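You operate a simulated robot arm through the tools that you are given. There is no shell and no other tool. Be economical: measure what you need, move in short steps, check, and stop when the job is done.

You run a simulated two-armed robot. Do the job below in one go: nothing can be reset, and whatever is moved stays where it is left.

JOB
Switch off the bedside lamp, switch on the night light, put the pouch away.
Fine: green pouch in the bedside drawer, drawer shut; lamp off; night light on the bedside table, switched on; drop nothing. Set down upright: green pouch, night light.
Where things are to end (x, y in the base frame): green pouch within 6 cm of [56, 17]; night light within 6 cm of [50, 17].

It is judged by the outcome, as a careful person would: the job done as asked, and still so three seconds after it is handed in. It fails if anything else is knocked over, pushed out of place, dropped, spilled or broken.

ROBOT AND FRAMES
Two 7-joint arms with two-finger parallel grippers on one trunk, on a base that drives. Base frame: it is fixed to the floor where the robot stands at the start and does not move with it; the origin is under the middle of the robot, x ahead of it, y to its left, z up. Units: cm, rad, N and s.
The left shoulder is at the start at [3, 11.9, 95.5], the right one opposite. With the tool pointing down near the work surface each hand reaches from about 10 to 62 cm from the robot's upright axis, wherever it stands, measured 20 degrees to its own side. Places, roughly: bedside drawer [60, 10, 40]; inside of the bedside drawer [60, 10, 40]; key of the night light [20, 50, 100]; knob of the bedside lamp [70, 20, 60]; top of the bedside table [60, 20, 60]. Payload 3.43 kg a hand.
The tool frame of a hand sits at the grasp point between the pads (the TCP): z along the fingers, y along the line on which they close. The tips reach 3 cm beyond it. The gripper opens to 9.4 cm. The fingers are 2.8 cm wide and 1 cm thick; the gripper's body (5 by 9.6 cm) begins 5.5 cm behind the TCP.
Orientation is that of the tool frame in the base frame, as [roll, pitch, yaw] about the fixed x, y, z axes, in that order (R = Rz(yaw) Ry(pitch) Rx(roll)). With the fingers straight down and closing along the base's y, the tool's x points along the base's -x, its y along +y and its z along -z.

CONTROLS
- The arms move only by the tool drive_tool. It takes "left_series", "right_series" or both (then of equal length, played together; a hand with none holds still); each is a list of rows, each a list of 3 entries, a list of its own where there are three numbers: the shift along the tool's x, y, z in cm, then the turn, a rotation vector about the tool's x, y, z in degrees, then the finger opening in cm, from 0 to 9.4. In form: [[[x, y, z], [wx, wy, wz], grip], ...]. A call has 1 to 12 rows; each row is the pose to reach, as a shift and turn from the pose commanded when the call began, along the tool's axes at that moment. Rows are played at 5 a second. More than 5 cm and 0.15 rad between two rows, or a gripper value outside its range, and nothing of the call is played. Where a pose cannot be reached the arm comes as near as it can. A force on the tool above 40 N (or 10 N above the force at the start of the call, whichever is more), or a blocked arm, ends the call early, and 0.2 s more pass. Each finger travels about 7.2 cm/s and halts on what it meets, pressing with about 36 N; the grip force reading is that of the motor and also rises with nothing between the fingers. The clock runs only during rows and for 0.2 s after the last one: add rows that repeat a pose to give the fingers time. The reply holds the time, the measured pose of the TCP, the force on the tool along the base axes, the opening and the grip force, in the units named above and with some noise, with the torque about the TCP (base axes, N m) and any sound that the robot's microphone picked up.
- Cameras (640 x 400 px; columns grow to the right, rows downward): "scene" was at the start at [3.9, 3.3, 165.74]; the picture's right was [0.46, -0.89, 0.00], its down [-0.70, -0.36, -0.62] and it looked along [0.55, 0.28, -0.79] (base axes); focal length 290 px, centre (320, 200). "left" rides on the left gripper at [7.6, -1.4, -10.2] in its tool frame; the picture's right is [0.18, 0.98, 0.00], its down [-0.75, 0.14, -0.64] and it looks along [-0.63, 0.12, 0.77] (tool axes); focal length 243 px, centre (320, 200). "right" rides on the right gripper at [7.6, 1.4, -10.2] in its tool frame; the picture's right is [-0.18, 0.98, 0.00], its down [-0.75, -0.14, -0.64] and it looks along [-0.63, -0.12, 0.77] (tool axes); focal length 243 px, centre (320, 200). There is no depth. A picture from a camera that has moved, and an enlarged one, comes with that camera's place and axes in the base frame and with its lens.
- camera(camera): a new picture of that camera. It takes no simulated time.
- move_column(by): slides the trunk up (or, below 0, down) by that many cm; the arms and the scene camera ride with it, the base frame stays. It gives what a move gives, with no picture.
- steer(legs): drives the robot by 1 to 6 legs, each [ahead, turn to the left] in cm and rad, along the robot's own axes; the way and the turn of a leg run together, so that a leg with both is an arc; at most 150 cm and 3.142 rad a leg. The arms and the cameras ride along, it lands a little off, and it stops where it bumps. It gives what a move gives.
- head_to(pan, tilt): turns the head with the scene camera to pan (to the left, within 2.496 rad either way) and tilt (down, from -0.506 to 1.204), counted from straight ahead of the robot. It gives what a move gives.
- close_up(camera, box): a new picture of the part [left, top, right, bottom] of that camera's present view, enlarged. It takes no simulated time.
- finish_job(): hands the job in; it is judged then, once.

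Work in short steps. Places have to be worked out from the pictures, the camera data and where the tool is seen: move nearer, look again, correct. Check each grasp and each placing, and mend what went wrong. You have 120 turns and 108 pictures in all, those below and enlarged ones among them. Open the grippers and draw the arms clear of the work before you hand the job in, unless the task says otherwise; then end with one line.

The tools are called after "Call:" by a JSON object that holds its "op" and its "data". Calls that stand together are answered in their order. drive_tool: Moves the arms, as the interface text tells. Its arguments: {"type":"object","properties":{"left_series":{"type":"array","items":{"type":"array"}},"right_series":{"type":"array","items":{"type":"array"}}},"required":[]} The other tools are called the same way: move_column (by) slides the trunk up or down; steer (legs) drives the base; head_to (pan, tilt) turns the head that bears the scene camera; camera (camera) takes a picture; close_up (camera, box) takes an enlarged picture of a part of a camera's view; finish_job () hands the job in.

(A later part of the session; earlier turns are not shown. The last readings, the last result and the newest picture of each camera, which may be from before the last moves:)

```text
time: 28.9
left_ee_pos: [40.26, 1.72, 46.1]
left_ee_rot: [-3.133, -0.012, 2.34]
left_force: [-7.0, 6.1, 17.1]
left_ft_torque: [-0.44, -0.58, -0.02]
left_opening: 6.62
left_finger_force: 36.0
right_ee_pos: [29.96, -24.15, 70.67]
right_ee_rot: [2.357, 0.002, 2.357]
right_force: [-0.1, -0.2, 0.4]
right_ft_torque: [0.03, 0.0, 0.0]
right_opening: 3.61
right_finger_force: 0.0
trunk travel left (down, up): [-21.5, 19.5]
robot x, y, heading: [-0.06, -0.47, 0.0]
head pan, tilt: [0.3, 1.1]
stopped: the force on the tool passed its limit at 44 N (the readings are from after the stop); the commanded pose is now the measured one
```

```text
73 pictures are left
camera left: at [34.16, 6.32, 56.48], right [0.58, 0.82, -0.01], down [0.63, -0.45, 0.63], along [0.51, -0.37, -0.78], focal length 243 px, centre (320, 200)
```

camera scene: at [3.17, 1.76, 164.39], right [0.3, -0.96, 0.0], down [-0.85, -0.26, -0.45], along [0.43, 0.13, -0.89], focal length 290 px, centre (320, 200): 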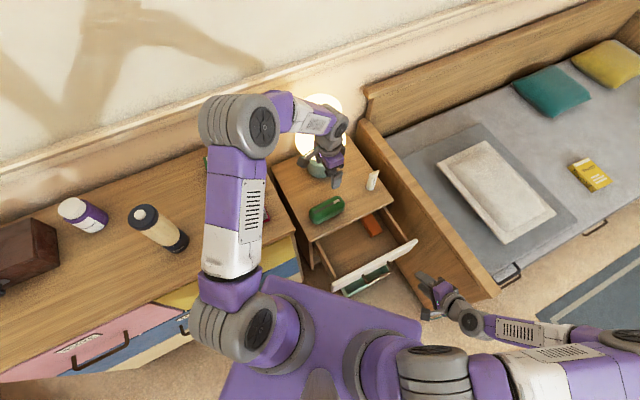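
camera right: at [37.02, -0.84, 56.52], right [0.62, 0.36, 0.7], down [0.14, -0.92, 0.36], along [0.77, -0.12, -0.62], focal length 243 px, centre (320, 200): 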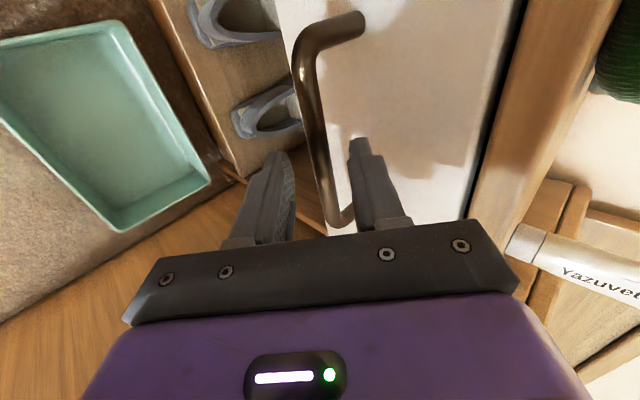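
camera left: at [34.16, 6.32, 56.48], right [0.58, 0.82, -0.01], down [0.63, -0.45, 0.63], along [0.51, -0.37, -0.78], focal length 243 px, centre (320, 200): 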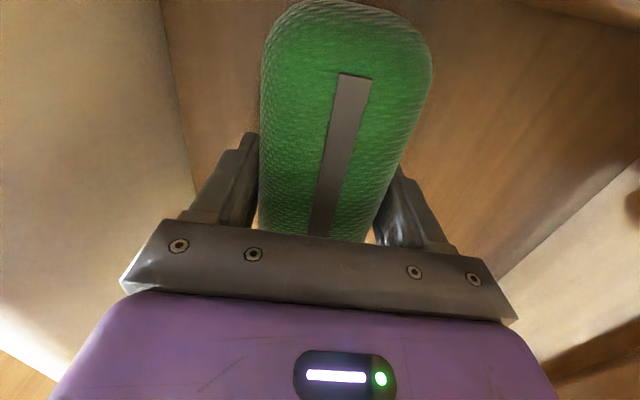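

Contact at z≈46.1 matches the pouch resting on the floor (bottom ≈41.2). Opening the fingers and lifting straight up.

Call:
{"op": "drive_tool", "data": {"left_series": [[[0, 0, 0], [0, 0, 0], 7.2], [[0, 0, 0], [0, 0, 0], 8.4], [[0, 0, 0], [0, 0, 0], 8.4], [[0, 0, -2], [0, 0, 0], 8.4], [[0, 0, -5], [0, 0, 0], 8.4], [[0, 0, -9], [0, 0, 0], 8.4], [[0, 0, -13.5], [0, 0, 0], 8.4], [[0, 0, -18], [0, 0, 0], 8.4]]}}

Call:
{"op": "camera", "data": {"camera": "left"}}

Call:
{"op": "close_up", "data": {"camera": "scene", "box": [260, 140, 440, 310]}}

```text
time: 30.7
left_ee_pos: [40.47, 1.58, 64.03]
left_ee_rot: [-3.131, -0.011, 2.337]
left_force: [1.1, 0.0, 0.4]
left_ft_torque: [-0.01, -0.01, 0.02]
left_opening: 8.39
left_finger_force: 0.0
right_ee_pos: [29.98, -24.25, 70.85]
right_ee_rot: [2.356, 0.001, 2.357]
right_force: [1.0, -0.3, -0.7]
right_ft_torque: [0.03, 0.01, -0.03]
right_opening: 3.6
right_finger_force: 0.1
trunk travel left (down, up): [-21.5, 19.5]
robot x, y, heading: [-0.37, -0.27, -0.003]
head pan, tilt: [0.3, 1.1]
```

```text
72 pictures are left
camera left: at [34.42, 6.26, 74.39], right [0.58, 0.82, -0.01], down [0.64, -0.44, 0.63], along [0.51, -0.37, -0.78], focal length 243 px, centre (320, 200)
```

left: 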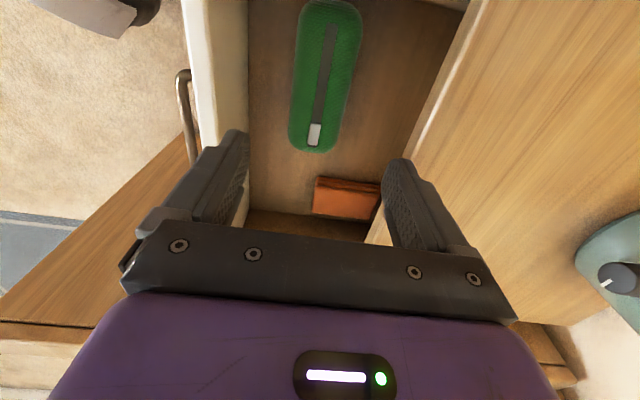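

```text
2.35 times, centred on (350, 225) of scene
camera zoom: at [3.18, 1.74, 163.9], right [0.3, -0.96, 0.0], down [-0.85, -0.26, -0.45], along [0.43, 0.13, -0.89], focal length 683 px, centre (249, 141)
```

zoom: 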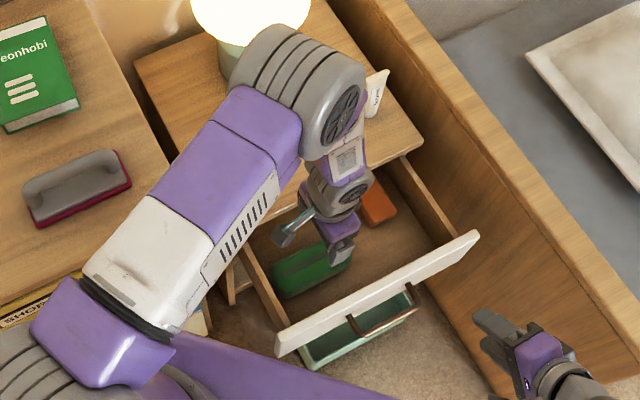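

Pouch lies flat in the drawer. I raise the left hand clear and bring it back toward the dresser, while the right hand returns to the handle to close the drawer afterwards.

Call:
{"op": "drive_tool", "data": {"left_series": [[[0, 0, -5], [0, 0, 0], 8.4], [[0, 0, -10], [0, 0, 0], 8.4], [[0, 0, -15], [0, 0, 0], 8.4], [[0, 0, -20], [0, 0, 0], 8.4], [[0, 0, -25], [0, 0, 0], 8.4], [[0, 0, -30], [0, 0, 0], 8.4], [[3.2, 1.1, -31], [0, 0, -7.7], 8.4], [[6.4, 2.2, -32], [0, 0, -15.4], 8.4], [[9.6, 3.3, -33], [0, 0, -23], 8.4], [[12.8, 4.4, -34], [0, 0, -30.7], 8.4], [[16, 5.6, -35], [0, 0, -38.4], 9.4], [[19.1, 6.7, -36], [0, 0, -46], 9.4]]}}

Call:
{"op": "camera", "data": {"camera": "scene"}}

Call:
{"op": "camera", "data": {"camera": "right"}}

```text
time: 33.3
left_ee_pos: [32.61, 20.05, 100.36]
left_ee_rot: [3.141, -0.015, -3.138]
left_force: [-0.2, 0.2, -0.4]
left_ft_torque: [0.0, 0.01, -0.01]
left_opening: 9.41
left_finger_force: 0.1
right_ee_pos: [29.99, -24.13, 70.66]
right_ee_rot: [2.356, 0.001, 2.356]
right_force: [-0.2, 1.2, -0.5]
right_ft_torque: [0.03, -0.01, -0.02]
right_opening: 3.61
right_finger_force: 0.1
trunk travel left (down, up): [-21.5, 19.5]
robot x, y, heading: [0.17, -0.14, 0.005]
head pan, tilt: [0.3, 1.1]
```

```text
70 pictures are left
camera scene: at [3.14, 1.82, 163.9], right [0.3, -0.96, 0.0], down [-0.85, -0.26, -0.45], along [0.43, 0.13, -0.89], focal length 290 px, centre (320, 200)
```

scene: 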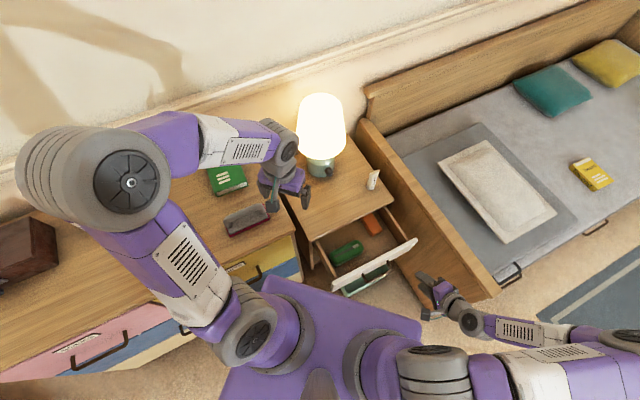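

```text
69 pictures are left
camera right: at [20.21, -23.1, 78.97], right [0.62, 0.36, 0.69], down [0.14, -0.92, 0.36], along [0.77, -0.12, -0.63], focal length 243 px, centre (320, 200)
```

right: 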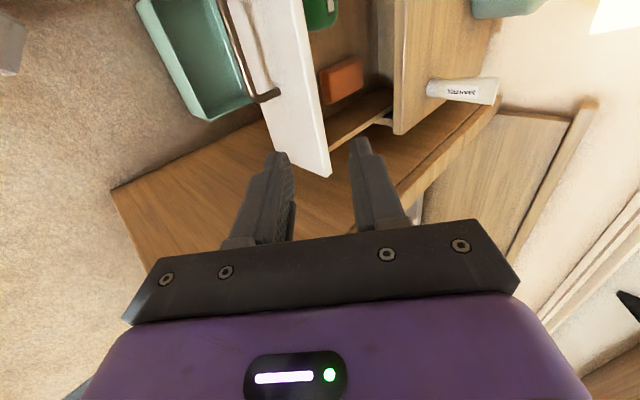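

Everything is intact and the pouch is inside. Returning the right hand to the handle by the reverse path.

Call:
{"op": "drive_tool", "data": {"right_series": [[[1, -2.9, 3.4], [0, 0, 0], 3.6], [[2, -5.2, 6.8], [0, 0, 0], 3.6], [[3, -7.4, 10.2], [0, 0, 0], 3.6], [[4, -9.6, 13.7], [0, 0, 0], 3.6], [[4, -9.6, 17.7], [0, 0, 0], 3.6], [[4, -9.6, 21.6], [0, 0, 0], 3.6], [[4, -9.6, 21.6], [0, 0, 0], 3.6], [[4, -9.6, 21.6], [0, 0, 0], 0], [[4, -9.6, 21.6], [0, 0, 0], 0]]}}

Call:
{"op": "camera", "data": {"camera": "right"}}

```text
time: 35.3
left_ee_pos: [32.69, 19.89, 100.26]
left_ee_rot: [3.14, -0.016, -3.141]
left_force: [-0.4, -0.4, 0.6]
left_ft_torque: [0.0, -0.03, 0.02]
left_opening: 9.4
left_finger_force: 0.0
right_ee_pos: [33.24, -15.42, 48.66]
right_ee_rot: [2.353, 0.004, 2.358]
right_force: [1.7, 0.1, 6.6]
right_ft_torque: [0.17, -0.02, 0.16]
right_opening: 1.13
right_finger_force: 44.3
trunk travel left (down, up): [-21.5, 19.5]
robot x, y, heading: [0.01, -0.26, -0.005]
head pan, tilt: [0.3, 1.1]
```

```text
68 pictures are left
camera right: at [23.48, -14.37, 56.99], right [0.62, 0.36, 0.7], down [0.14, -0.92, 0.35], along [0.77, -0.12, -0.62], focal length 243 px, centre (320, 200)
```

right: 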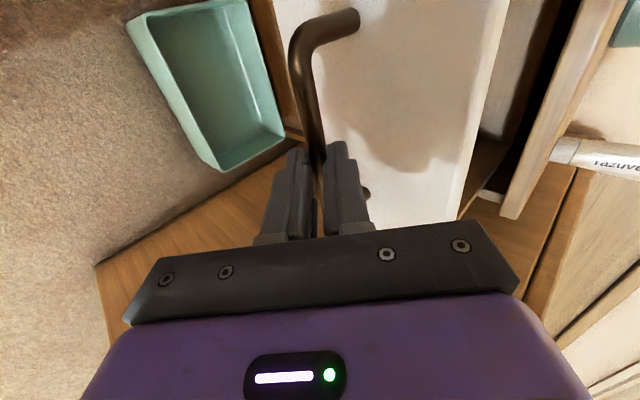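

Gripped the bar. Pushing the drawer shut, 19 cm along its axis.

Call:
{"op": "drive_tool", "data": {"right_series": [[[0, 2.4, 2.4], [0, 0, 0], 0], [[0, 4.8, 4.8], [0, 0, 0], 0], [[0, 7.2, 7.2], [0, 0, 0], 0], [[0, 9.6, 9.6], [0, 0, 0], 0], [[0, 12, 12], [0, 0, 0], 0], [[0, 13.4, 13.5], [0, 0, 0], 0], [[0, 13.6, 13.7], [0, 0, 0], 0]]}}

Call:
{"op": "close_up", "data": {"camera": "scene", "box": [260, 140, 440, 310]}}

Call:
{"op": "camera", "data": {"camera": "right"}}

```text
time: 36.7
left_ee_pos: [32.42, 19.86, 100.33]
left_ee_rot: [3.141, -0.015, 3.139]
left_force: [-0.3, 0.7, -0.5]
left_ft_torque: [0.02, -0.05, -0.02]
left_opening: 9.4
left_finger_force: 0.1
right_ee_pos: [46.58, -2.18, 48.72]
right_ee_rot: [2.353, 0.004, 2.354]
right_force: [-11.1, -3.6, 19.7]
right_ft_torque: [-0.25, -0.46, -0.52]
right_opening: 1.1
right_finger_force: 44.5
trunk travel left (down, up): [-21.5, 19.5]
robot x, y, heading: [0.16, -0.15, -0.001]
head pan, tilt: [0.3, 1.1]
stopped in row 7 (right hand): the force on the tool passed its limit at 64 N (the readings are from after the stop); the commanded pose is now the measured one
```

```text
2.35 times, centred on (350, 225) of scene
camera zoom: at [2.96, 1.7, 163.9], right [0.3, -0.96, 0.0], down [-0.85, -0.26, -0.46], along [0.44, 0.13, -0.89], focal length 683 px, centre (249, 141)
```

zoom: 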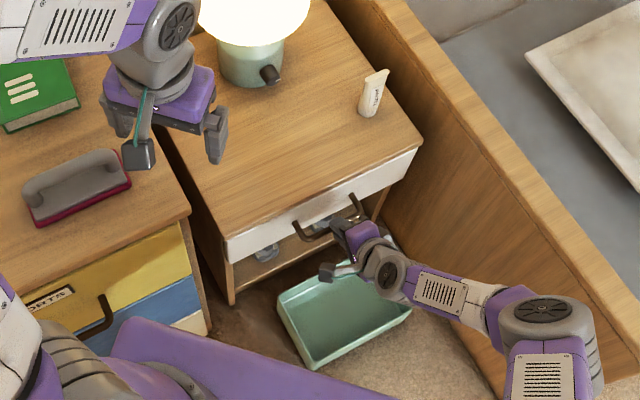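

```text
66 pictures are left
camera right: at [36.91, -1.05, 56.95], right [0.62, 0.36, 0.7], down [0.14, -0.92, 0.36], along [0.77, -0.12, -0.62], focal length 243 px, centre (320, 200)
```

right: 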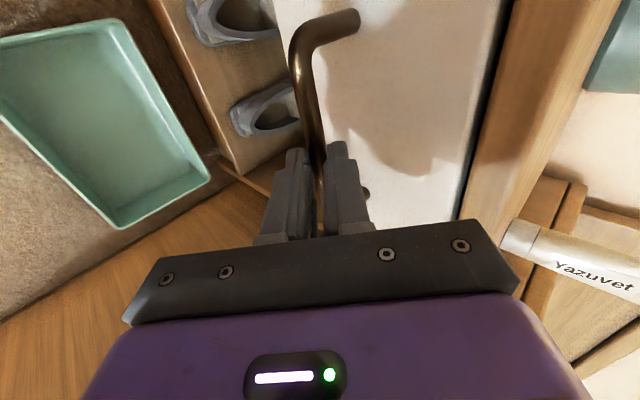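

Drawer shut (64 N at the stop, same position as at the start). Releasing, backing off and rising.

Call:
{"op": "drive_tool", "data": {"right_series": [[[0, 0, 0], [0, 0, 0], 3.6], [[0, 0, 0], [0, 0, 0], 3.6], [[0, 0, -4], [0, 0, 0], 3.6], [[0, 0, -8], [0, 0, 0], 3.6], [[0, 3.4, -11.4], [0, 0, 0], 3.6], [[0, 6.8, -14.8], [0, 0, 0], 3.6], [[0, 10.2, -18.2], [0, 0, 0], 3.6], [[0, 13.6, -21.6], [0, 0, 0], 3.6]]}}

Call:
{"op": "close_up", "data": {"camera": "scene", "box": [260, 140, 440, 310]}}

```text
time: 38.5
left_ee_pos: [32.71, 20.03, 100.39]
left_ee_rot: [3.14, -0.017, 3.139]
left_force: [-0.8, 0.3, -0.5]
left_ft_torque: [-0.01, -0.03, 0.02]
left_opening: 9.38
left_finger_force: 0.0
right_ee_pos: [42.57, -6.0, 73.58]
right_ee_rot: [2.356, 0.006, 2.354]
right_force: [-0.3, 0.3, 0.6]
right_ft_torque: [0.01, -0.03, -0.01]
right_opening: 3.61
right_finger_force: 0.0
trunk travel left (down, up): [-21.5, 19.5]
robot x, y, heading: [0.03, 0.18, -0.006]
head pan, tilt: [0.3, 1.1]
```

```text
2.35 times, centred on (350, 225) of scene
camera zoom: at [3.18, 1.77, 163.9], right [0.3, -0.96, 0.0], down [-0.85, -0.26, -0.45], along [0.43, 0.13, -0.89], focal length 683 px, centre (249, 141)
```

zoom: 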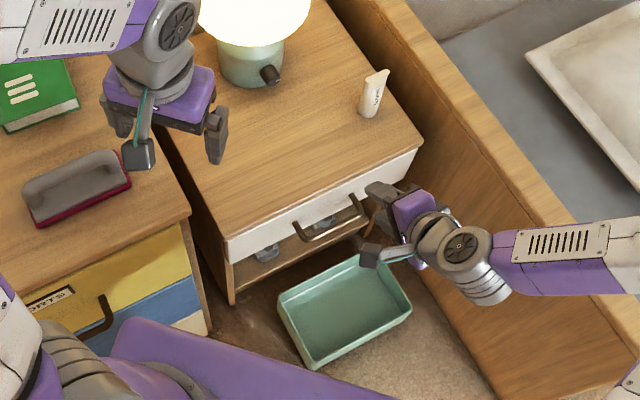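

Drawer is closed. For the knob I use this orientation (fingers above and below), which leaves 90° of counter-clockwise twist; moving to a pre-grasp with the tilt reduced to 22°.

Call:
{"op": "drive_tool", "data": {"right_series": [[[0.1, 1.9, 3.7], [-4.6, 0, 0], 3.6], [[0.2, 3.8, 7.4], [-9.2, 0, 0], 3.6], [[0.2, 5.7, 11.1], [-13.8, 0, 0], 3.6], [[0.3, 7.5, 14.8], [-18.4, 0, 0], 3.6], [[0.35, 9.35, 18.5], [-23, 0, 0], 3.6], [[0.35, 9.35, 18.5], [-23, 0, 0], 3.6]]}}

Call:
{"op": "camera", "data": {"camera": "right"}}

Call:
{"op": "close_up", "data": {"camera": "scene", "box": [270, 120, 410, 220]}}

```text
time: 39.9
left_ee_pos: [32.76, 19.92, 100.37]
left_ee_rot: [3.139, -0.017, 3.14]
left_force: [-0.7, 0.8, -0.1]
left_ft_torque: [0.0, 0.02, 0.01]
left_opening: 9.4
left_finger_force: 0.1
right_ee_pos: [56.44, 8.22, 67.16]
right_ee_rot: [1.955, 0.003, 2.355]
right_force: [0.3, -0.2, -0.2]
right_ft_torque: [-0.03, -0.04, 0.03]
right_opening: 3.61
right_finger_force: 0.1
trunk travel left (down, up): [-21.5, 19.5]
robot x, y, heading: [0.14, 0.01, 0.002]
head pan, tilt: [0.3, 1.1]
```

```text
64 pictures are left
camera right: at [44.74, 7.26, 72.25], right [0.39, 0.13, 0.91], down [0.07, -0.99, 0.11], along [0.92, 0.02, -0.39], focal length 243 px, centre (320, 200)
```

right: 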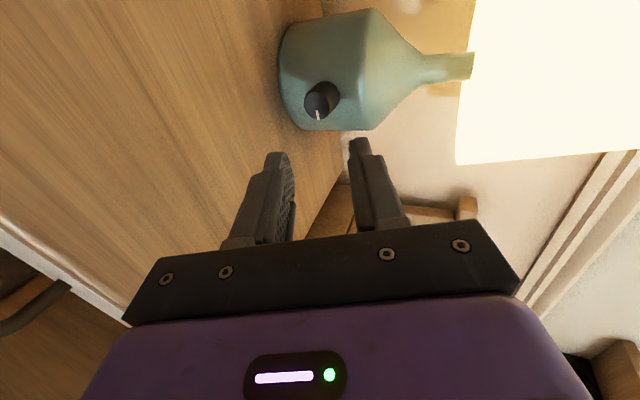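

```text
4.00 times, centred on (340, 170) of scene
camera zoom: at [3.22, 1.69, 163.9], right [0.3, -0.96, 0.0], down [-0.85, -0.26, -0.45], along [0.43, 0.13, -0.89], focal length 1162 px, centre (240, 320)
```

zoom: 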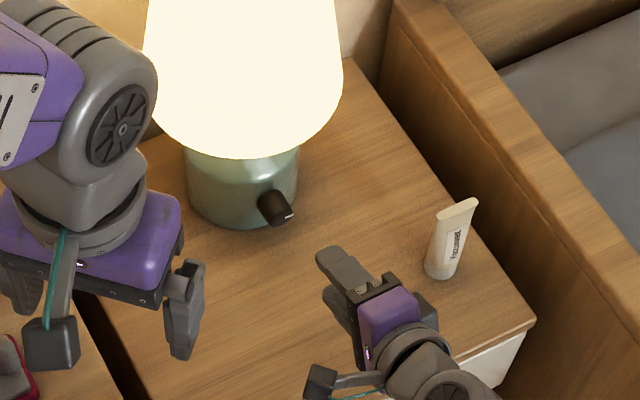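

Knob tip re-triangulates to [63.7,15.9,62.6], in line with the fingers. Advancing 10.3 cm.

Call:
{"op": "drive_tool", "data": {"right_series": [[[0.1, 0, 4], [0, 0, 0], 3.6], [[0.2, 0, 7.5], [0, 0, 0], 3.6], [[0.3, 0, 9], [0, 0, 0], 3.6], [[0.3, 0, 10.3], [0, 0, 0], 3.6], [[0.3, 0, 10.3], [0, 0, 0], 3.6]]}}

Call:
{"op": "camera", "data": {"camera": "right"}}

Call:
{"op": "close_up", "data": {"camera": "scene", "box": [270, 120, 410, 220]}}

```text
time: 41.1
left_ee_pos: [32.69, 19.91, 100.3]
left_ee_rot: [3.14, -0.016, 3.14]
left_force: [0.0, 1.0, 0.7]
left_ft_torque: [0.0, 0.03, 0.01]
left_opening: 9.38
left_finger_force: 0.1
right_ee_pos: [61.26, 13.2, 64.41]
right_ee_rot: [1.957, 0.005, 2.353]
right_force: [-0.2, 0.6, -0.5]
right_ft_torque: [-0.01, -0.04, 0.0]
right_opening: 3.62
right_finger_force: 0.1
right hand out of reach, approached as far as the arm can: row 3, 4, 5
trunk travel left (down, up): [-21.5, 19.5]
robot x, y, heading: [-0.02, 0.31, 0.0]
head pan, tilt: [0.3, 1.1]
```

```text
62 pictures are left
camera right: at [49.51, 12.27, 69.54], right [0.39, 0.13, 0.91], down [0.07, -0.99, 0.11], along [0.92, 0.02, -0.39], focal length 243 px, centre (320, 200)
```

right: 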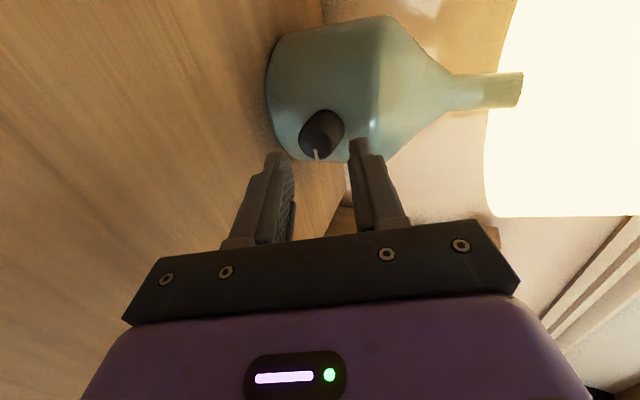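

```text
4.00 times, centred on (340, 170) of scene
camera zoom: at [3.23, 1.71, 163.9], right [0.3, -0.96, 0.0], down [-0.85, -0.26, -0.45], along [0.43, 0.13, -0.89], focal length 1162 px, centre (240, 320)
```

zoom: 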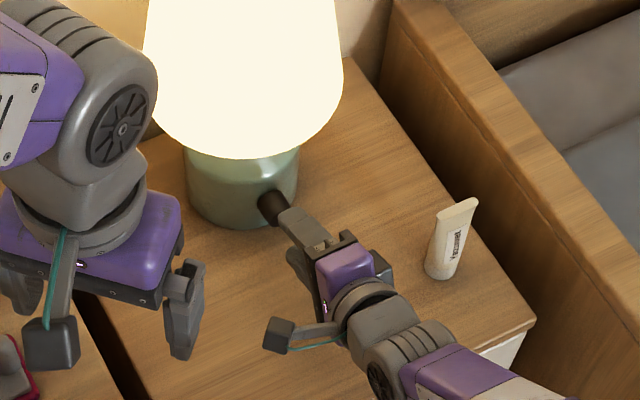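

The right arm lacks about 2.7 cm of reach. I'll back the hand off and up, raise the left hand too, and then lower the trunk 12 cm so the shoulder is nearer in height.

Call:
{"op": "drive_tool", "data": {"right_series": [[[0, 0, -4], [0, 0, 0], 3.6], [[0, 0, -7], [0, 0, 0], 3.6], [[0, 3.7, -8.5], [0, 0, 0], 3.6], [[0, 7.4, -10], [0, 0, 0], 3.6], [[0, 11.1, -11.5], [0, 0, 0], 3.6]], "left_series": [[[0, 0, -4], [0, 0, 0], 9.4], [[0, 0, -8], [0, 0, 0], 9.4], [[0, 0, -12], [0, 0, 0], 9.4], [[0, 0, -16], [0, 0, 0], 9.4], [[0, 0, -16], [0, 0, 0], 9.4]]}}

Call:
{"op": "head_to", "data": {"pan": -0.2, "tilt": 1.1}}

Call:
{"op": "camera", "data": {"camera": "scene"}}

```text
time: 42.3
left_ee_pos: [32.89, 19.81, 116.23]
left_ee_rot: [3.139, -0.016, 3.139]
left_force: [0.1, -0.2, 0.3]
left_ft_torque: [-0.03, 0.03, 0.03]
left_opening: 9.39
left_finger_force: 0.0
right_ee_pos: [56.39, 8.62, 78.96]
right_ee_rot: [1.956, 0.003, 2.355]
right_force: [-0.3, -0.2, -0.4]
right_ft_torque: [-0.01, 0.0, 0.01]
right_opening: 3.63
right_finger_force: 0.2
trunk travel left (down, up): [-21.5, 19.5]
robot x, y, heading: [-0.18, -0.35, -0.003]
head pan, tilt: [0.3, 1.1]
```

```text
time: 43.3
left_ee_pos: [32.86, 19.9, 116.37]
left_ee_rot: [3.14, -0.015, 3.141]
left_force: [0.2, 0.8, 0.6]
left_ft_torque: [-0.02, 0.01, -0.02]
left_opening: 9.39
left_finger_force: 0.1
right_ee_pos: [56.52, 8.66, 78.77]
right_ee_rot: [1.955, 0.004, 2.354]
right_force: [-0.9, 0.5, -0.3]
right_ft_torque: [0.04, -0.01, 0.01]
right_opening: 3.6
right_finger_force: 0.0
trunk travel left (down, up): [-21.5, 19.5]
robot x, y, heading: [-0.12, -0.19, 0.001]
head pan, tilt: [-0.201, 1.1]
```

```text
60 pictures are left
camera scene: at [3.39, -1.38, 163.9], right [-0.2, -0.98, 0.0], down [-0.87, 0.18, -0.45], along [0.44, -0.09, -0.89], focal length 290 px, centre (320, 200)
```

scene: 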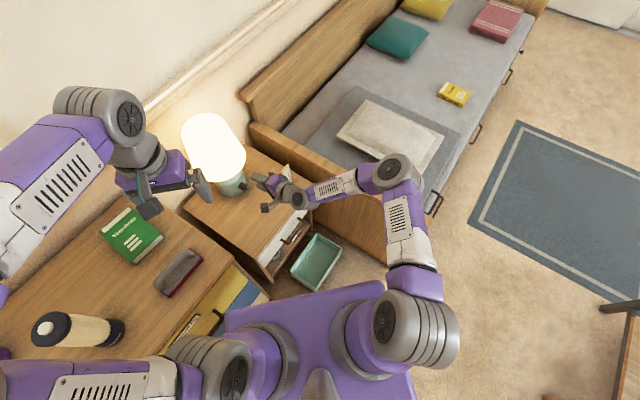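

The right elbow is well above the bed end. Lowering the trunk 12 cm.

Call:
{"op": "move_column", "data": {"by": -12}}

Call:
{"op": "camera", "data": {"camera": "scene"}}

```text
time: 44.8
left_ee_pos: [32.99, 19.81, 104.31]
left_ee_rot: [3.139, -0.017, -3.142]
left_force: [0.6, 0.1, -0.1]
left_ft_torque: [-0.02, -0.01, 0.02]
left_opening: 9.41
left_finger_force: 0.1
right_ee_pos: [56.36, 8.56, 67.03]
right_ee_rot: [1.954, 0.003, 2.354]
right_force: [-0.8, -1.0, -0.3]
right_ft_torque: [0.01, -0.04, -0.03]
right_opening: 3.61
right_finger_force: 0.0
trunk travel left (down, up): [-9.5, 31.5]
robot x, y, heading: [0.33, -0.17, 0.001]
head pan, tilt: [-0.201, 1.1]
```

```text
59 pictures are left
camera scene: at [3.37, -1.39, 151.91], right [-0.2, -0.98, 0.0], down [-0.87, 0.18, -0.45], along [0.45, -0.09, -0.89], focal length 290 px, centre (320, 200)
```

scene: 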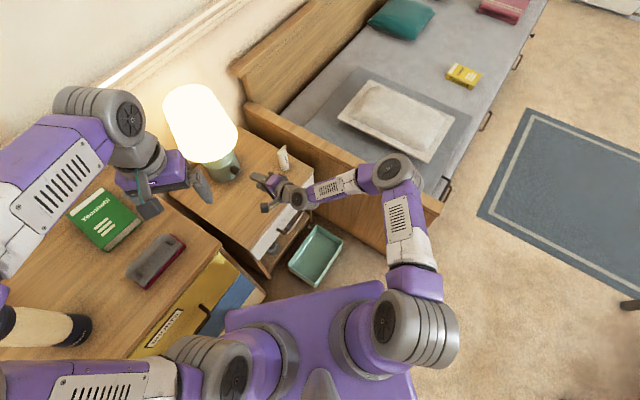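

Re-approaching the knob, 10.1 cm along the tool.

Call:
{"op": "drive_tool", "data": {"right_series": [[[0, 0, 4], [0, 0, 0], 3.6], [[0, 0, 7.5], [0, 0, 0], 3.6], [[0, 0, 9], [0, 0, 0], 3.6], [[0, 0, 10.1], [0, 0, 0], 3.6], [[0, 0, 10.1], [0, 0, 0], 3.6]]}}

Call:
{"op": "camera", "data": {"camera": "right"}}

```text
time: 46.0
left_ee_pos: [32.97, 19.86, 104.33]
left_ee_rot: [3.14, -0.016, 3.138]
left_force: [-0.7, -0.4, 0.0]
left_ft_torque: [0.0, -0.01, 0.01]
left_opening: 9.41
left_finger_force: 0.1
right_ee_pos: [63.12, 15.32, 63.12]
right_ee_rot: [1.955, 0.003, 2.354]
right_force: [0.3, 0.4, 0.5]
right_ft_torque: [0.0, 0.0, -0.01]
right_opening: 3.61
right_finger_force: 0.1
trunk travel left (down, up): [-9.5, 31.5]
robot x, y, heading: [0.08, 0.02, 0.001]
head pan, tilt: [-0.201, 1.1]
```

```text
58 pictures are left
camera right: at [51.38, 14.33, 68.25], right [0.39, 0.13, 0.91], down [0.07, -0.99, 0.11], along [0.92, 0.02, -0.39], focal length 243 px, centre (320, 200)
```

right: 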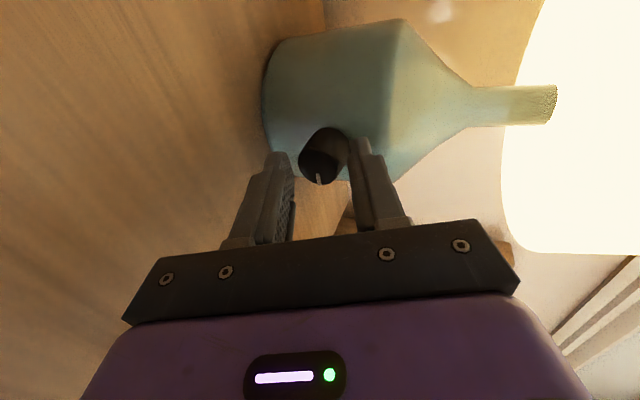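

The knob is between the fingers with about 1 cm of overlap; advancing 0.6 cm more and closing.

Call:
{"op": "drive_tool", "data": {"right_series": [[[0, 0, 0.3], [0, 0, 0], 3.6], [[0, 0, 0.6], [0, 0, 0], 3.6], [[0, 0, 0.6], [0, 0, 0], 1.5], [[0, 0, 0.6], [0, 0, 0], 1.5], [[0, 0, 0.6], [0, 0, 0], 1.5]]}}

Call:
{"op": "camera", "data": {"camera": "right"}}

```text
time: 47.2
left_ee_pos: [33.02, 19.77, 104.2]
left_ee_rot: [3.139, -0.016, 3.139]
left_force: [0.1, 0.7, -0.8]
left_ft_torque: [-0.01, 0.0, 0.03]
left_opening: 9.39
left_finger_force: 0.1
right_ee_pos: [63.48, 15.62, 62.83]
right_ee_rot: [1.955, 0.003, 2.354]
right_force: [-2.5, -2.2, -0.5]
right_ft_torque: [0.19, -0.15, -0.03]
right_opening: 3.12
right_finger_force: 35.6
trunk travel left (down, up): [-9.5, 31.5]
robot x, y, heading: [-0.19, -0.07, 0.002]
head pan, tilt: [-0.201, 1.1]
```

```text
57 pictures are left
camera right: at [51.77, 14.71, 67.99], right [0.39, 0.13, 0.91], down [0.07, -0.99, 0.11], along [0.92, 0.02, -0.39], focal length 243 px, centre (320, 200)
```

right: 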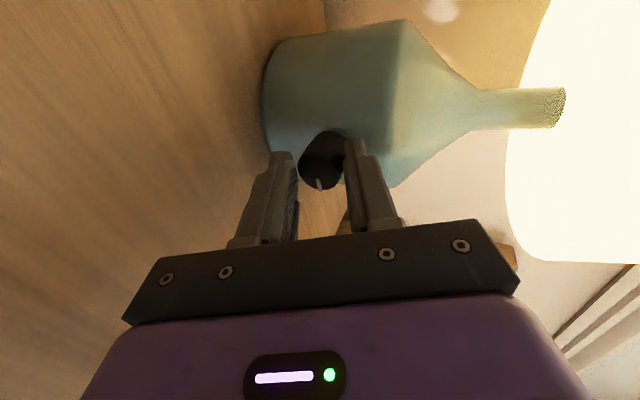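

Fingers have closed on the knob (3.1 cm, 36 N). Twisting counter-clockwise (seen from the front) by 40° about the knob axis.

Call:
{"op": "drive_tool", "data": {"right_series": [[[0.1, 0, 0], [0, -3, -7.4], 1.5], [[0.2, 0, 0], [0, -6, -14.8], 1.5], [[0.29, -0.06, 0.02], [0, -9, -22.2], 1.5], [[0.38, -0.1, 0.04], [0, -12, -29.7], 1.5], [[0.46, -0.15, 0.06], [0, -15, -37.1], 1.5], [[0.46, -0.15, 0.06], [0, -15, -37.1], 1.5]]}}

Call:
{"op": "camera", "data": {"camera": "right"}}

```text
time: 48.6
left_ee_pos: [33.09, 19.84, 104.3]
left_ee_rot: [3.141, -0.016, 3.142]
left_force: [0.4, 0.0, -1.2]
left_ft_torque: [-0.02, -0.03, 0.03]
left_opening: 9.44
left_finger_force: 0.1
right_ee_pos: [63.06, 16.02, 62.48]
right_ee_rot: [1.96, 0.705, 2.362]
right_force: [-2.1, 3.0, -0.9]
right_ft_torque: [-0.17, 0.37, 0.69]
right_opening: 3.08
right_finger_force: 35.5
trunk travel left (down, up): [-9.5, 31.5]
robot x, y, heading: [-0.07, 0.19, 0.003]
head pan, tilt: [-0.201, 1.1]
```

```text
56 pictures are left
camera right: at [50.31, 16.21, 61.61], right [-0.06, 0.58, 0.81], down [-0.1, -0.81, 0.57], along [0.99, -0.05, 0.1], focal length 243 px, centre (320, 200)
```

right: 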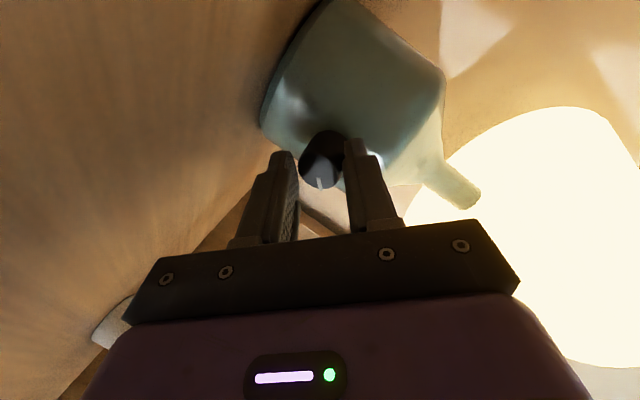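

The pointer turned with the hand, but the lamp is still on. Continuing another 40°.

Call:
{"op": "drive_tool", "data": {"right_series": [[[0.1, 0, 0], [0, -3, -7.4], 1.5], [[0.2, 0, 0], [0, -6, -14.8], 1.5], [[0.29, -0.06, 0.02], [0, -9, -22.2], 1.5], [[0.38, -0.1, 0.04], [0, -12, -29.7], 1.5], [[0.46, -0.15, 0.06], [0, -15, -37.1], 1.5], [[0.46, -0.15, 0.06], [0, -15, -37.1], 1.5]]}}

Call:
{"op": "camera", "data": {"camera": "right"}}

```text
time: 49.5
left_ee_pos: [32.7, 19.82, 104.37]
left_ee_rot: [3.14, -0.015, 3.14]
left_force: [-0.5, -0.7, 0.1]
left_ft_torque: [0.02, 0.02, 0.02]
left_opening: 9.38
left_finger_force: 0.0
right_ee_pos: [62.95, 16.51, 63.39]
right_ee_rot: [1.915, 1.13, 2.325]
right_force: [-17.4, -7.9, 25.9]
right_ft_torque: [-0.21, 4.38, 0.92]
right_opening: 2.89
right_finger_force: 36.1
trunk travel left (down, up): [-9.5, 31.5]
robot x, y, heading: [-0.06, 0.12, -0.0]
head pan, tilt: [-0.201, 1.1]
stopped in row 4 (right hand): the force on the tool passed its limit at 70 N (the readings are from after the stop); the commanded pose is now the measured one
```

```text
55 pictures are left
camera right: at [51.11, 15.9, 58.58], right [-0.28, 0.78, 0.56], down [-0.31, -0.63, 0.72], along [0.91, 0.02, 0.41], focal length 243 px, centre (320, 200)
```

right: 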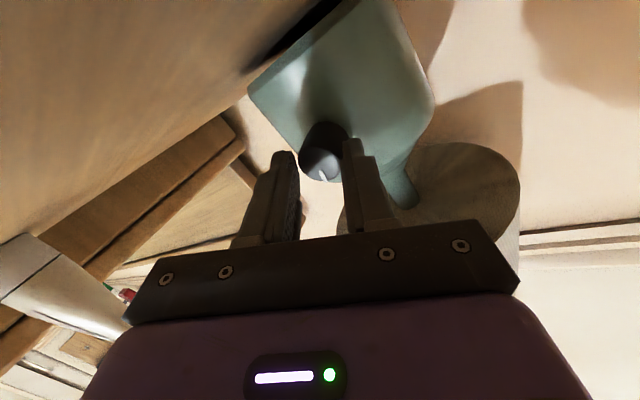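

The lamp has gone off. The stop was probably the hand's camera arm nearing the table; opening the fingers and backing out.

Call:
{"op": "drive_tool", "data": {"right_series": [[[0, 0, 0], [0, 0, 0], 4.2], [[0, 0, 0], [0, 0, 0], 4.2], [[0, 0, -1.5], [0, 0, 0], 4.2], [[0, 0, -4], [0, 0, 0], 4.2], [[0, 0, -7], [0, 0, 0], 4.2]]}}

Call:
{"op": "camera", "data": {"camera": "right"}}

Call:
{"op": "camera", "data": {"camera": "scene"}}

```text
time: 50.7
left_ee_pos: [32.84, 19.82, 104.32]
left_ee_rot: [3.141, -0.016, 3.14]
left_force: [0.0, -0.2, 0.4]
left_ft_torque: [0.02, -0.01, -0.02]
left_opening: 9.4
left_finger_force: 0.1
right_ee_pos: [56.59, 13.52, 63.9]
right_ee_rot: [1.939, 1.134, 2.343]
right_force: [0.1, 0.2, 0.8]
right_ft_torque: [0.0, 0.01, 0.02]
right_opening: 4.2
right_finger_force: 0.1
trunk travel left (down, up): [-9.5, 31.5]
robot x, y, heading: [0.06, -0.01, -0.002]
head pan, tilt: [-0.201, 1.1]
```

```text
54 pictures are left
camera right: at [44.77, 12.84, 59.13], right [-0.27, 0.79, 0.55], down [-0.31, -0.62, 0.72], along [0.91, 0.03, 0.41], focal length 243 px, centre (320, 200)
```

right: 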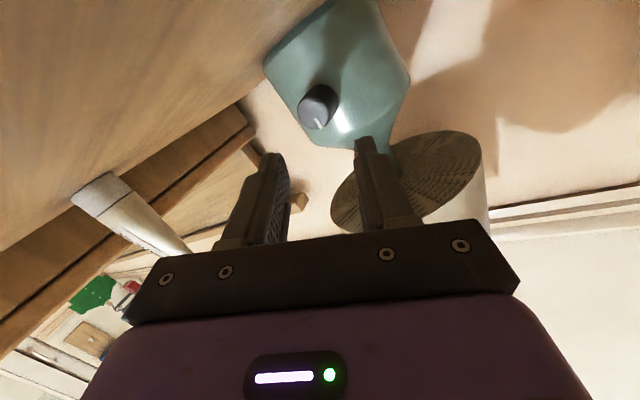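

```text
53 pictures are left
camera scene: at [3.31, -1.44, 151.89], right [-0.2, -0.98, 0.0], down [-0.87, 0.18, -0.45], along [0.45, -0.09, -0.89], focal length 290 px, centre (320, 200)
```

scene: 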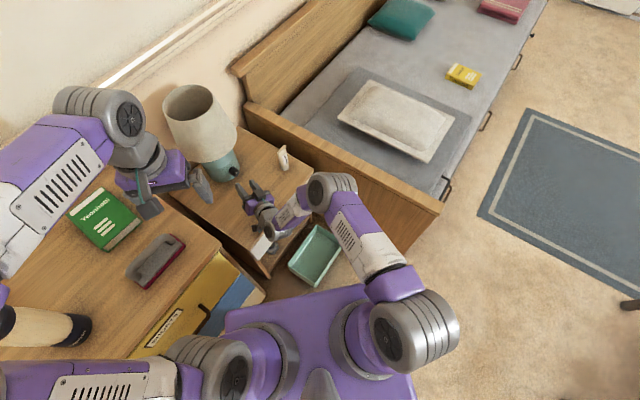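

Lamp is off and still upright. Retracting the right hand up and then out to the right to free the table.

Call:
{"op": "drive_tool", "data": {"right_series": [[[-4.5, 2, -0.8], [0, 0, 0], 4.2], [[-9, 3.9, -1.5], [0, 0, 0], 4.2], [[-13.6, 5.9, -2.3], [0, 0, 0], 4.2], [[-15.1, 3.3, -5.6], [0, 0, 0], 4.2], [[-16.6, 0.7, -8.9], [0, 0, 0], 4.2], [[-18.1, -1.9, -12.2], [0, 0, 0], 4.2], [[-19.6, -4.5, -15.5], [0, 0, 0], 4.2], [[-21.1, -7.1, -18.9], [0, 0, 0], 4.2], [[-22.6, -9.7, -22.2], [0, 0, 0], 4.2], [[-24.2, -12.2, -25.5], [0, 0, 0], 4.2]]}}

Call:
{"op": "head_to", "data": {"pan": 1.1, "tilt": 0.9}}

Call:
{"op": "camera", "data": {"camera": "scene"}}

```text
refused: row 3 steps farther than a row can; nothing moved
```

```text
time: 52.1
left_ee_pos: [32.88, 19.93, 104.29]
left_ee_rot: [3.141, -0.016, 3.141]
left_force: [-0.3, 0.8, -0.4]
left_ft_torque: [0.02, -0.01, 0.02]
left_opening: 9.39
left_finger_force: 0.0
right_ee_pos: [56.82, 13.7, 64.13]
right_ee_rot: [1.93, 1.133, 2.336]
right_force: [0.0, -0.3, -0.3]
right_ft_torque: [0.02, -0.01, 0.04]
right_opening: 4.2
right_finger_force: 0.1
trunk travel left (down, up): [-9.5, 31.5]
robot x, y, heading: [0.11, 0.25, -0.002]
head pan, tilt: [1.1, 0.901]
```

```text
52 pictures are left
camera scene: at [0.6, 6.58, 153.28], right [0.89, -0.45, 0.0], down [-0.36, -0.7, -0.62], along [0.28, 0.55, -0.78], focal length 290 px, centre (320, 200)
```

scene: 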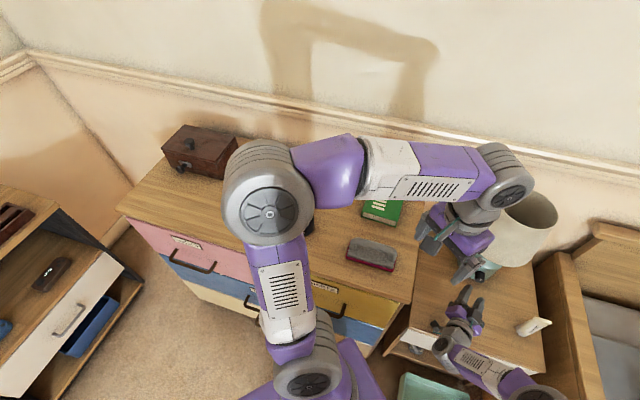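

One row was slightly too long; resending with shorter steps.

Call:
{"op": "drive_tool", "data": {"right_series": [[[-4.3, 1.9, -0.7], [0, 0, 0], 4.2], [[-8.6, 3.8, -1.4], [0, 0, 0], 4.2], [[-12.9, 5.7, -2.1], [0, 0, 0], 4.2], [[-14.5, 3.2, -5.4], [0, 0, 0], 4.2], [[-16.1, 0.7, -8.7], [0, 0, 0], 4.2], [[-17.7, -1.8, -12], [0, 0, 0], 4.2], [[-19.3, -4.3, -15.3], [0, 0, 0], 4.2], [[-20.9, -6.8, -18.6], [0, 0, 0], 4.2], [[-22.5, -9.3, -21.9], [0, 0, 0], 4.2], [[-24.1, -11.8, -25.2], [0, 0, 0], 4.2]]}}

```text
time: 54.3
left_ee_pos: [32.83, 19.87, 104.31]
left_ee_rot: [3.141, -0.014, 3.14]
left_force: [-0.1, -0.2, 0.4]
left_ft_torque: [-0.02, -0.01, 0.0]
left_opening: 9.42
left_finger_force: 0.1
right_ee_pos: [45.18, -14.39, 84.92]
right_ee_rot: [1.93, 1.133, 2.335]
right_force: [-0.6, -0.7, 0.4]
right_ft_torque: [0.01, 0.0, -0.02]
right_opening: 4.22
right_finger_force: 0.1
trunk travel left (down, up): [-9.5, 31.5]
robot x, y, heading: [-0.24, 0.36, 0.002]
head pan, tilt: [1.1, 0.901]
```

Now the night light (est. [17,49.5], top z≈104). I raise the trunk back 12 cm, then move the left hand for a view.

Call:
{"op": "move_column", "data": {"by": 12}}

Call:
{"op": "drive_tool", "data": {"left_series": [[[2, 3.5, -1], [0, 0, 0], 9.4], [[4, 7, -2], [0, 0, 0], 9.4], [[6, 10.5, -3], [0, 0, 0], 9.4], [[8, 14, -4], [0, 0, 0], 9.4], [[10, 17, -4], [0, 0, 0], 9.4], [[10, 17, -4], [0, 0, 0], 9.4]]}}

Call:
{"op": "camera", "data": {"camera": "left"}}

Call:
{"op": "camera", "data": {"camera": "scene"}}

```text
time: 55.8
left_ee_pos: [32.99, 19.87, 116.16]
left_ee_rot: [3.137, -0.016, 3.138]
left_force: [0.1, -0.1, 0.4]
left_ft_torque: [0.02, 0.0, 0.0]
left_opening: 9.4
left_finger_force: 0.0
right_ee_pos: [45.21, -14.33, 96.74]
right_ee_rot: [1.93, 1.134, 2.337]
right_force: [1.2, -0.1, -0.1]
right_ft_torque: [0.04, 0.0, 0.0]
right_opening: 4.22
right_finger_force: 0.1
trunk travel left (down, up): [-21.5, 19.5]
robot x, y, heading: [-0.02, 0.08, -0.001]
head pan, tilt: [1.1, 0.901]
```

```text
time: 57.2
left_ee_pos: [23.1, 36.85, 120.53]
left_ee_rot: [3.14, -0.017, 3.14]
left_force: [0.0, 0.2, 0.0]
left_ft_torque: [0.01, 0.0, 0.01]
left_opening: 9.42
left_finger_force: 0.0
right_ee_pos: [45.36, -14.46, 96.79]
right_ee_rot: [1.931, 1.135, 2.334]
right_force: [-0.2, 0.3, 0.3]
right_ft_torque: [-0.01, 0.02, 0.02]
right_opening: 4.21
right_finger_force: 0.0
trunk travel left (down, up): [-21.5, 19.5]
robot x, y, heading: [-0.06, -0.36, 0.0]
head pan, tilt: [1.1, 0.901]
```

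```text
51 pictures are left
camera left: at [15.62, 35.51, 130.83], right [-0.18, 0.98, 0.0], down [0.76, 0.14, 0.63], along [0.62, 0.12, -0.78], focal length 243 px, centre (320, 200)
```

left: 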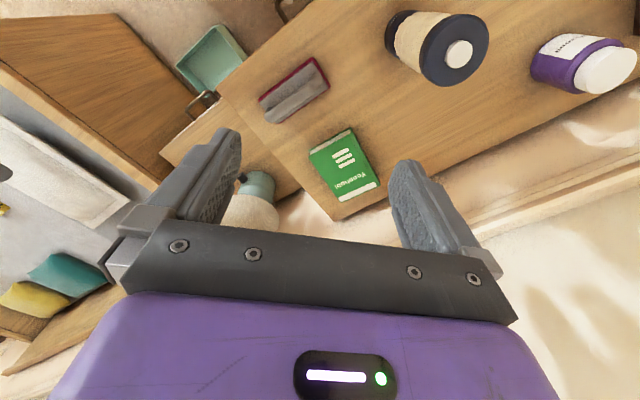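

```text
50 pictures are left
camera scene: at [0.64, 6.55, 165.28], right [0.89, -0.45, 0.0], down [-0.36, -0.7, -0.62], along [0.28, 0.55, -0.78], focal length 290 px, centre (320, 200)
```

scene: 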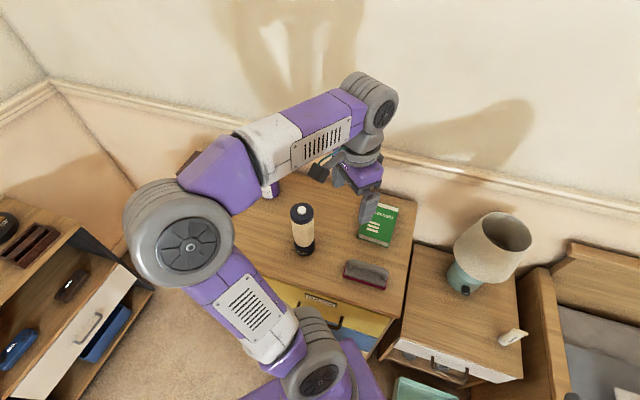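

The night light has a cream button on a dark cap on top. Enlarging in both views.

Call:
{"op": "close_up", "data": {"camera": "left", "box": [370, 0, 510, 100]}}

Call:
{"op": "close_up", "data": {"camera": "scene", "box": [250, 180, 350, 280]}}

```text
4.00 times, centred on (440, 50) of left
camera zoom: at [15.62, 35.51, 130.83], right [-0.18, 0.98, 0.0], down [0.76, 0.14, 0.63], along [0.62, 0.12, -0.78], focal length 970 px, centre (-160, 800)
```

zoom: 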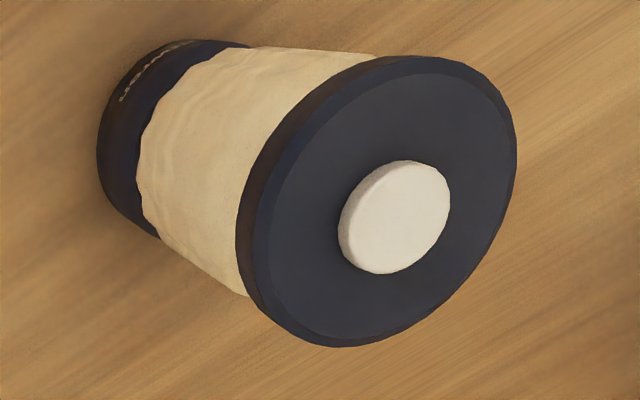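

```text
4.00 times, centred on (300, 230) of scene
camera zoom: at [0.64, 6.55, 165.28], right [0.89, -0.45, 0.0], down [-0.36, -0.7, -0.62], along [0.28, 0.55, -0.78], focal length 1162 px, centre (400, 80)
```

zoom: 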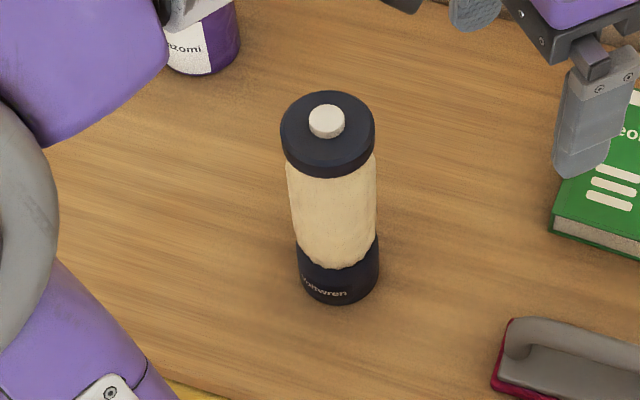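

It's a push button at [17.1,50.3,102.2] on a 6.5 cm cap; the body stands on z≈82. Moving the left hand above it, stopping at z≈112 to check.

Call:
{"op": "drive_tool", "data": {"left_series": [[[2, 4.4, 0], [0, 0, 0], 9.4], [[4, 8.9, 0], [0, 0, 0], 9.4], [[6, 13.4, 0], [0, 0, 0], 9.4], [[6, 13.4, 4.5], [0, 0, 0], 9.4], [[6, 13.4, 8.5], [0, 0, 0], 9.4], [[6, 13.4, 8.5], [0, 0, 0], 9.4]]}}

Call:
{"op": "camera", "data": {"camera": "left"}}

Call:
{"op": "camera", "data": {"camera": "scene"}}

```text
time: 58.6
left_ee_pos: [16.88, 50.34, 112.14]
left_ee_rot: [3.139, -0.016, 3.139]
left_force: [-0.7, 0.1, -0.6]
left_ft_torque: [-0.01, 0.0, -0.02]
left_opening: 9.42
left_finger_force: 0.1
right_ee_pos: [45.16, -14.37, 96.95]
right_ee_rot: [1.931, 1.136, 2.336]
right_force: [-0.4, -0.7, 0.7]
right_ft_torque: [-0.01, 0.01, 0.0]
right_opening: 4.18
right_finger_force: 0.1
trunk travel left (down, up): [-21.5, 19.5]
robot x, y, heading: [-0.31, 0.11, 0.002]
head pan, tilt: [1.1, 0.901]
```

```text
47 pictures are left
camera left: at [9.44, 48.93, 122.45], right [-0.18, 0.98, 0.0], down [0.76, 0.14, 0.63], along [0.62, 0.12, -0.78], focal length 243 px, centre (320, 200)
```

left: 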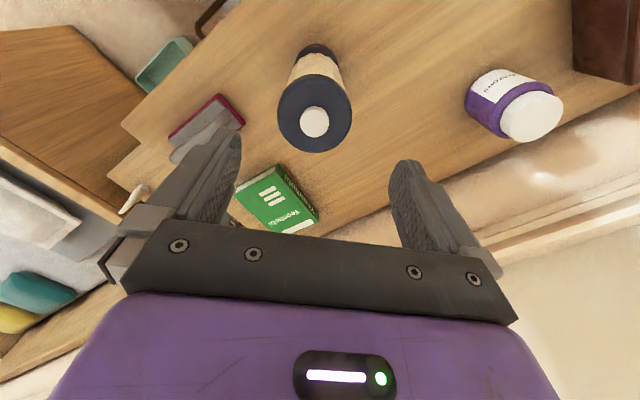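

```text
46 pictures are left
camera scene: at [0.58, 6.55, 165.29], right [0.89, -0.45, 0.0], down [-0.36, -0.7, -0.62], along [0.28, 0.55, -0.78], focal length 290 px, centre (320, 200)
```

scene: 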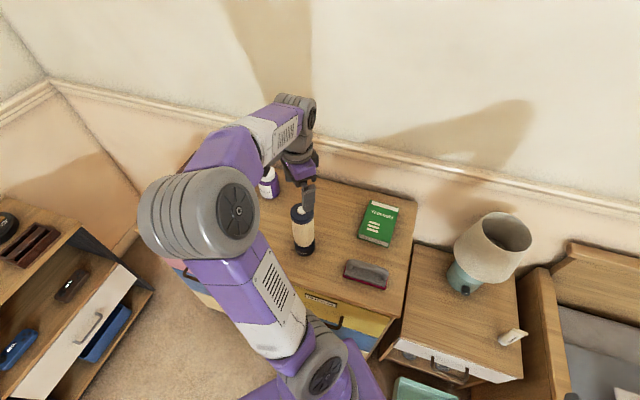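

The button is at [17.3,50.0], so I correct by 0.4 cm and descend to TCP z≈98, then close.

Call:
{"op": "drive_tool", "data": {"left_series": [[[-0.4, -0.35, 3], [0, 0, 0], 9.4], [[-0.4, -0.35, 7], [0, 0, 0], 9.4], [[-0.4, -0.35, 11], [0, 0, 0], 9.4], [[-0.4, -0.35, 14], [0, 0, 0], 9.4], [[-0.4, -0.35, 14], [0, 0, 0], 9.4]]}}

Call:
{"op": "camera", "data": {"camera": "left"}}

Call:
{"op": "close_up", "data": {"camera": "scene", "box": [250, 150, 370, 270]}}

```text
time: 59.8
left_ee_pos: [16.98, 49.91, 98.1]
left_ee_rot: [3.141, -0.015, -3.14]
left_force: [-0.1, -0.1, 0.3]
left_ft_torque: [-0.01, 0.01, -0.02]
left_opening: 9.39
left_finger_force: 0.0
right_ee_pos: [45.18, -14.45, 96.84]
right_ee_rot: [1.929, 1.133, 2.335]
right_force: [0.5, -0.4, 0.1]
right_ft_torque: [-0.03, -0.01, 0.02]
right_opening: 4.21
right_finger_force: 0.1
trunk travel left (down, up): [-21.5, 19.5]
robot x, y, heading: [-0.23, -0.17, -0.003]
head pan, tilt: [1.1, 0.901]
```

```text
45 pictures are left
camera left: at [9.57, 48.59, 108.41], right [-0.18, 0.98, 0.0], down [0.76, 0.14, 0.63], along [0.62, 0.12, -0.78], focal length 243 px, centre (320, 200)
```

left: 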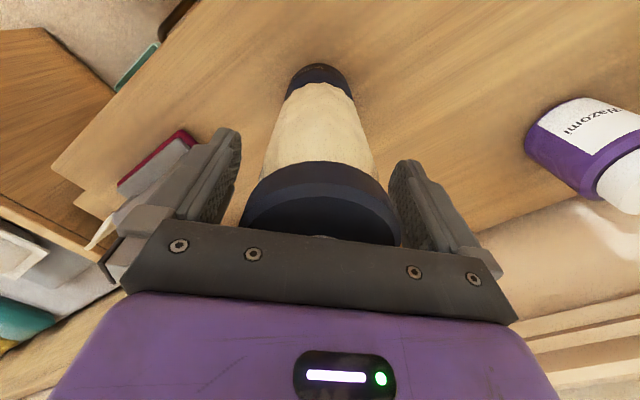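

```text
3.33 times, centred on (310, 210) of scene
camera zoom: at [0.57, 6.55, 165.29], right [0.89, -0.45, 0.0], down [-0.36, -0.7, -0.62], along [0.28, 0.55, -0.78], focal length 968 px, centre (353, 167)
```

zoom: 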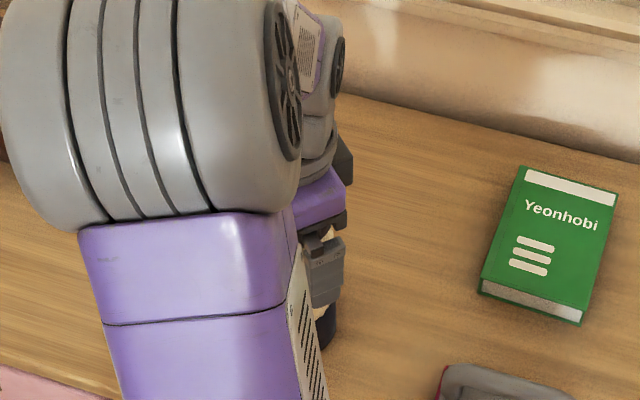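

Cap sits centred between the fingers. Closing and lifting 2 cm to test.

Call:
{"op": "drive_tool", "data": {"left_series": [[[0, 0, 0], [0, 0, 0], 5.5], [[0, 0, 0], [0, 0, 0], 4.5], [[0, 0, 0], [0, 0, 0], 4.5], [[0, 0, -1], [0, 0, 0], 4.5], [[0, 0, -3], [0, 0, 0], 4.5], [[0, 0, -3], [0, 0, 0], 4.5]]}}

Call:
{"op": "camera", "data": {"camera": "left"}}

```text
time: 61.2
left_ee_pos: [17.09, 49.98, 101.05]
left_ee_rot: [3.141, -0.016, 3.139]
left_force: [-0.4, -1.1, -2.5]
left_ft_torque: [0.0, 0.01, 0.04]
left_opening: 6.42
left_finger_force: 35.8
right_ee_pos: [45.33, -14.35, 96.88]
right_ee_rot: [1.932, 1.135, 2.336]
right_force: [0.4, 0.1, 0.1]
right_ft_torque: [0.01, -0.02, 0.03]
right_opening: 4.19
right_finger_force: 0.0
trunk travel left (down, up): [-21.5, 19.5]
robot x, y, heading: [-0.17, -0.36, -0.001]
head pan, tilt: [1.1, 0.901]
```

```text
43 pictures are left
camera left: at [9.7, 48.62, 111.42], right [-0.18, 0.98, 0.0], down [0.76, 0.14, 0.63], along [0.62, 0.12, -0.78], focal length 243 px, centre (320, 200)
```

left: 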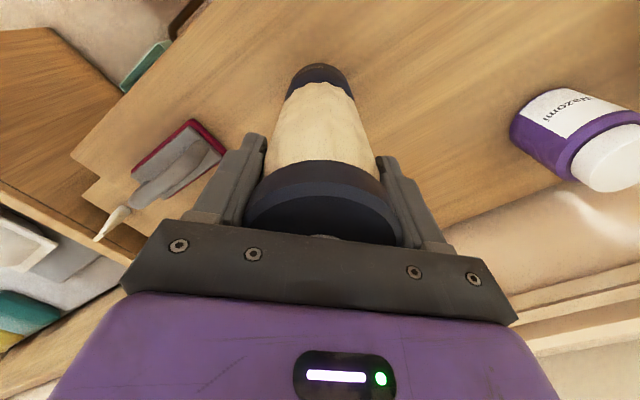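

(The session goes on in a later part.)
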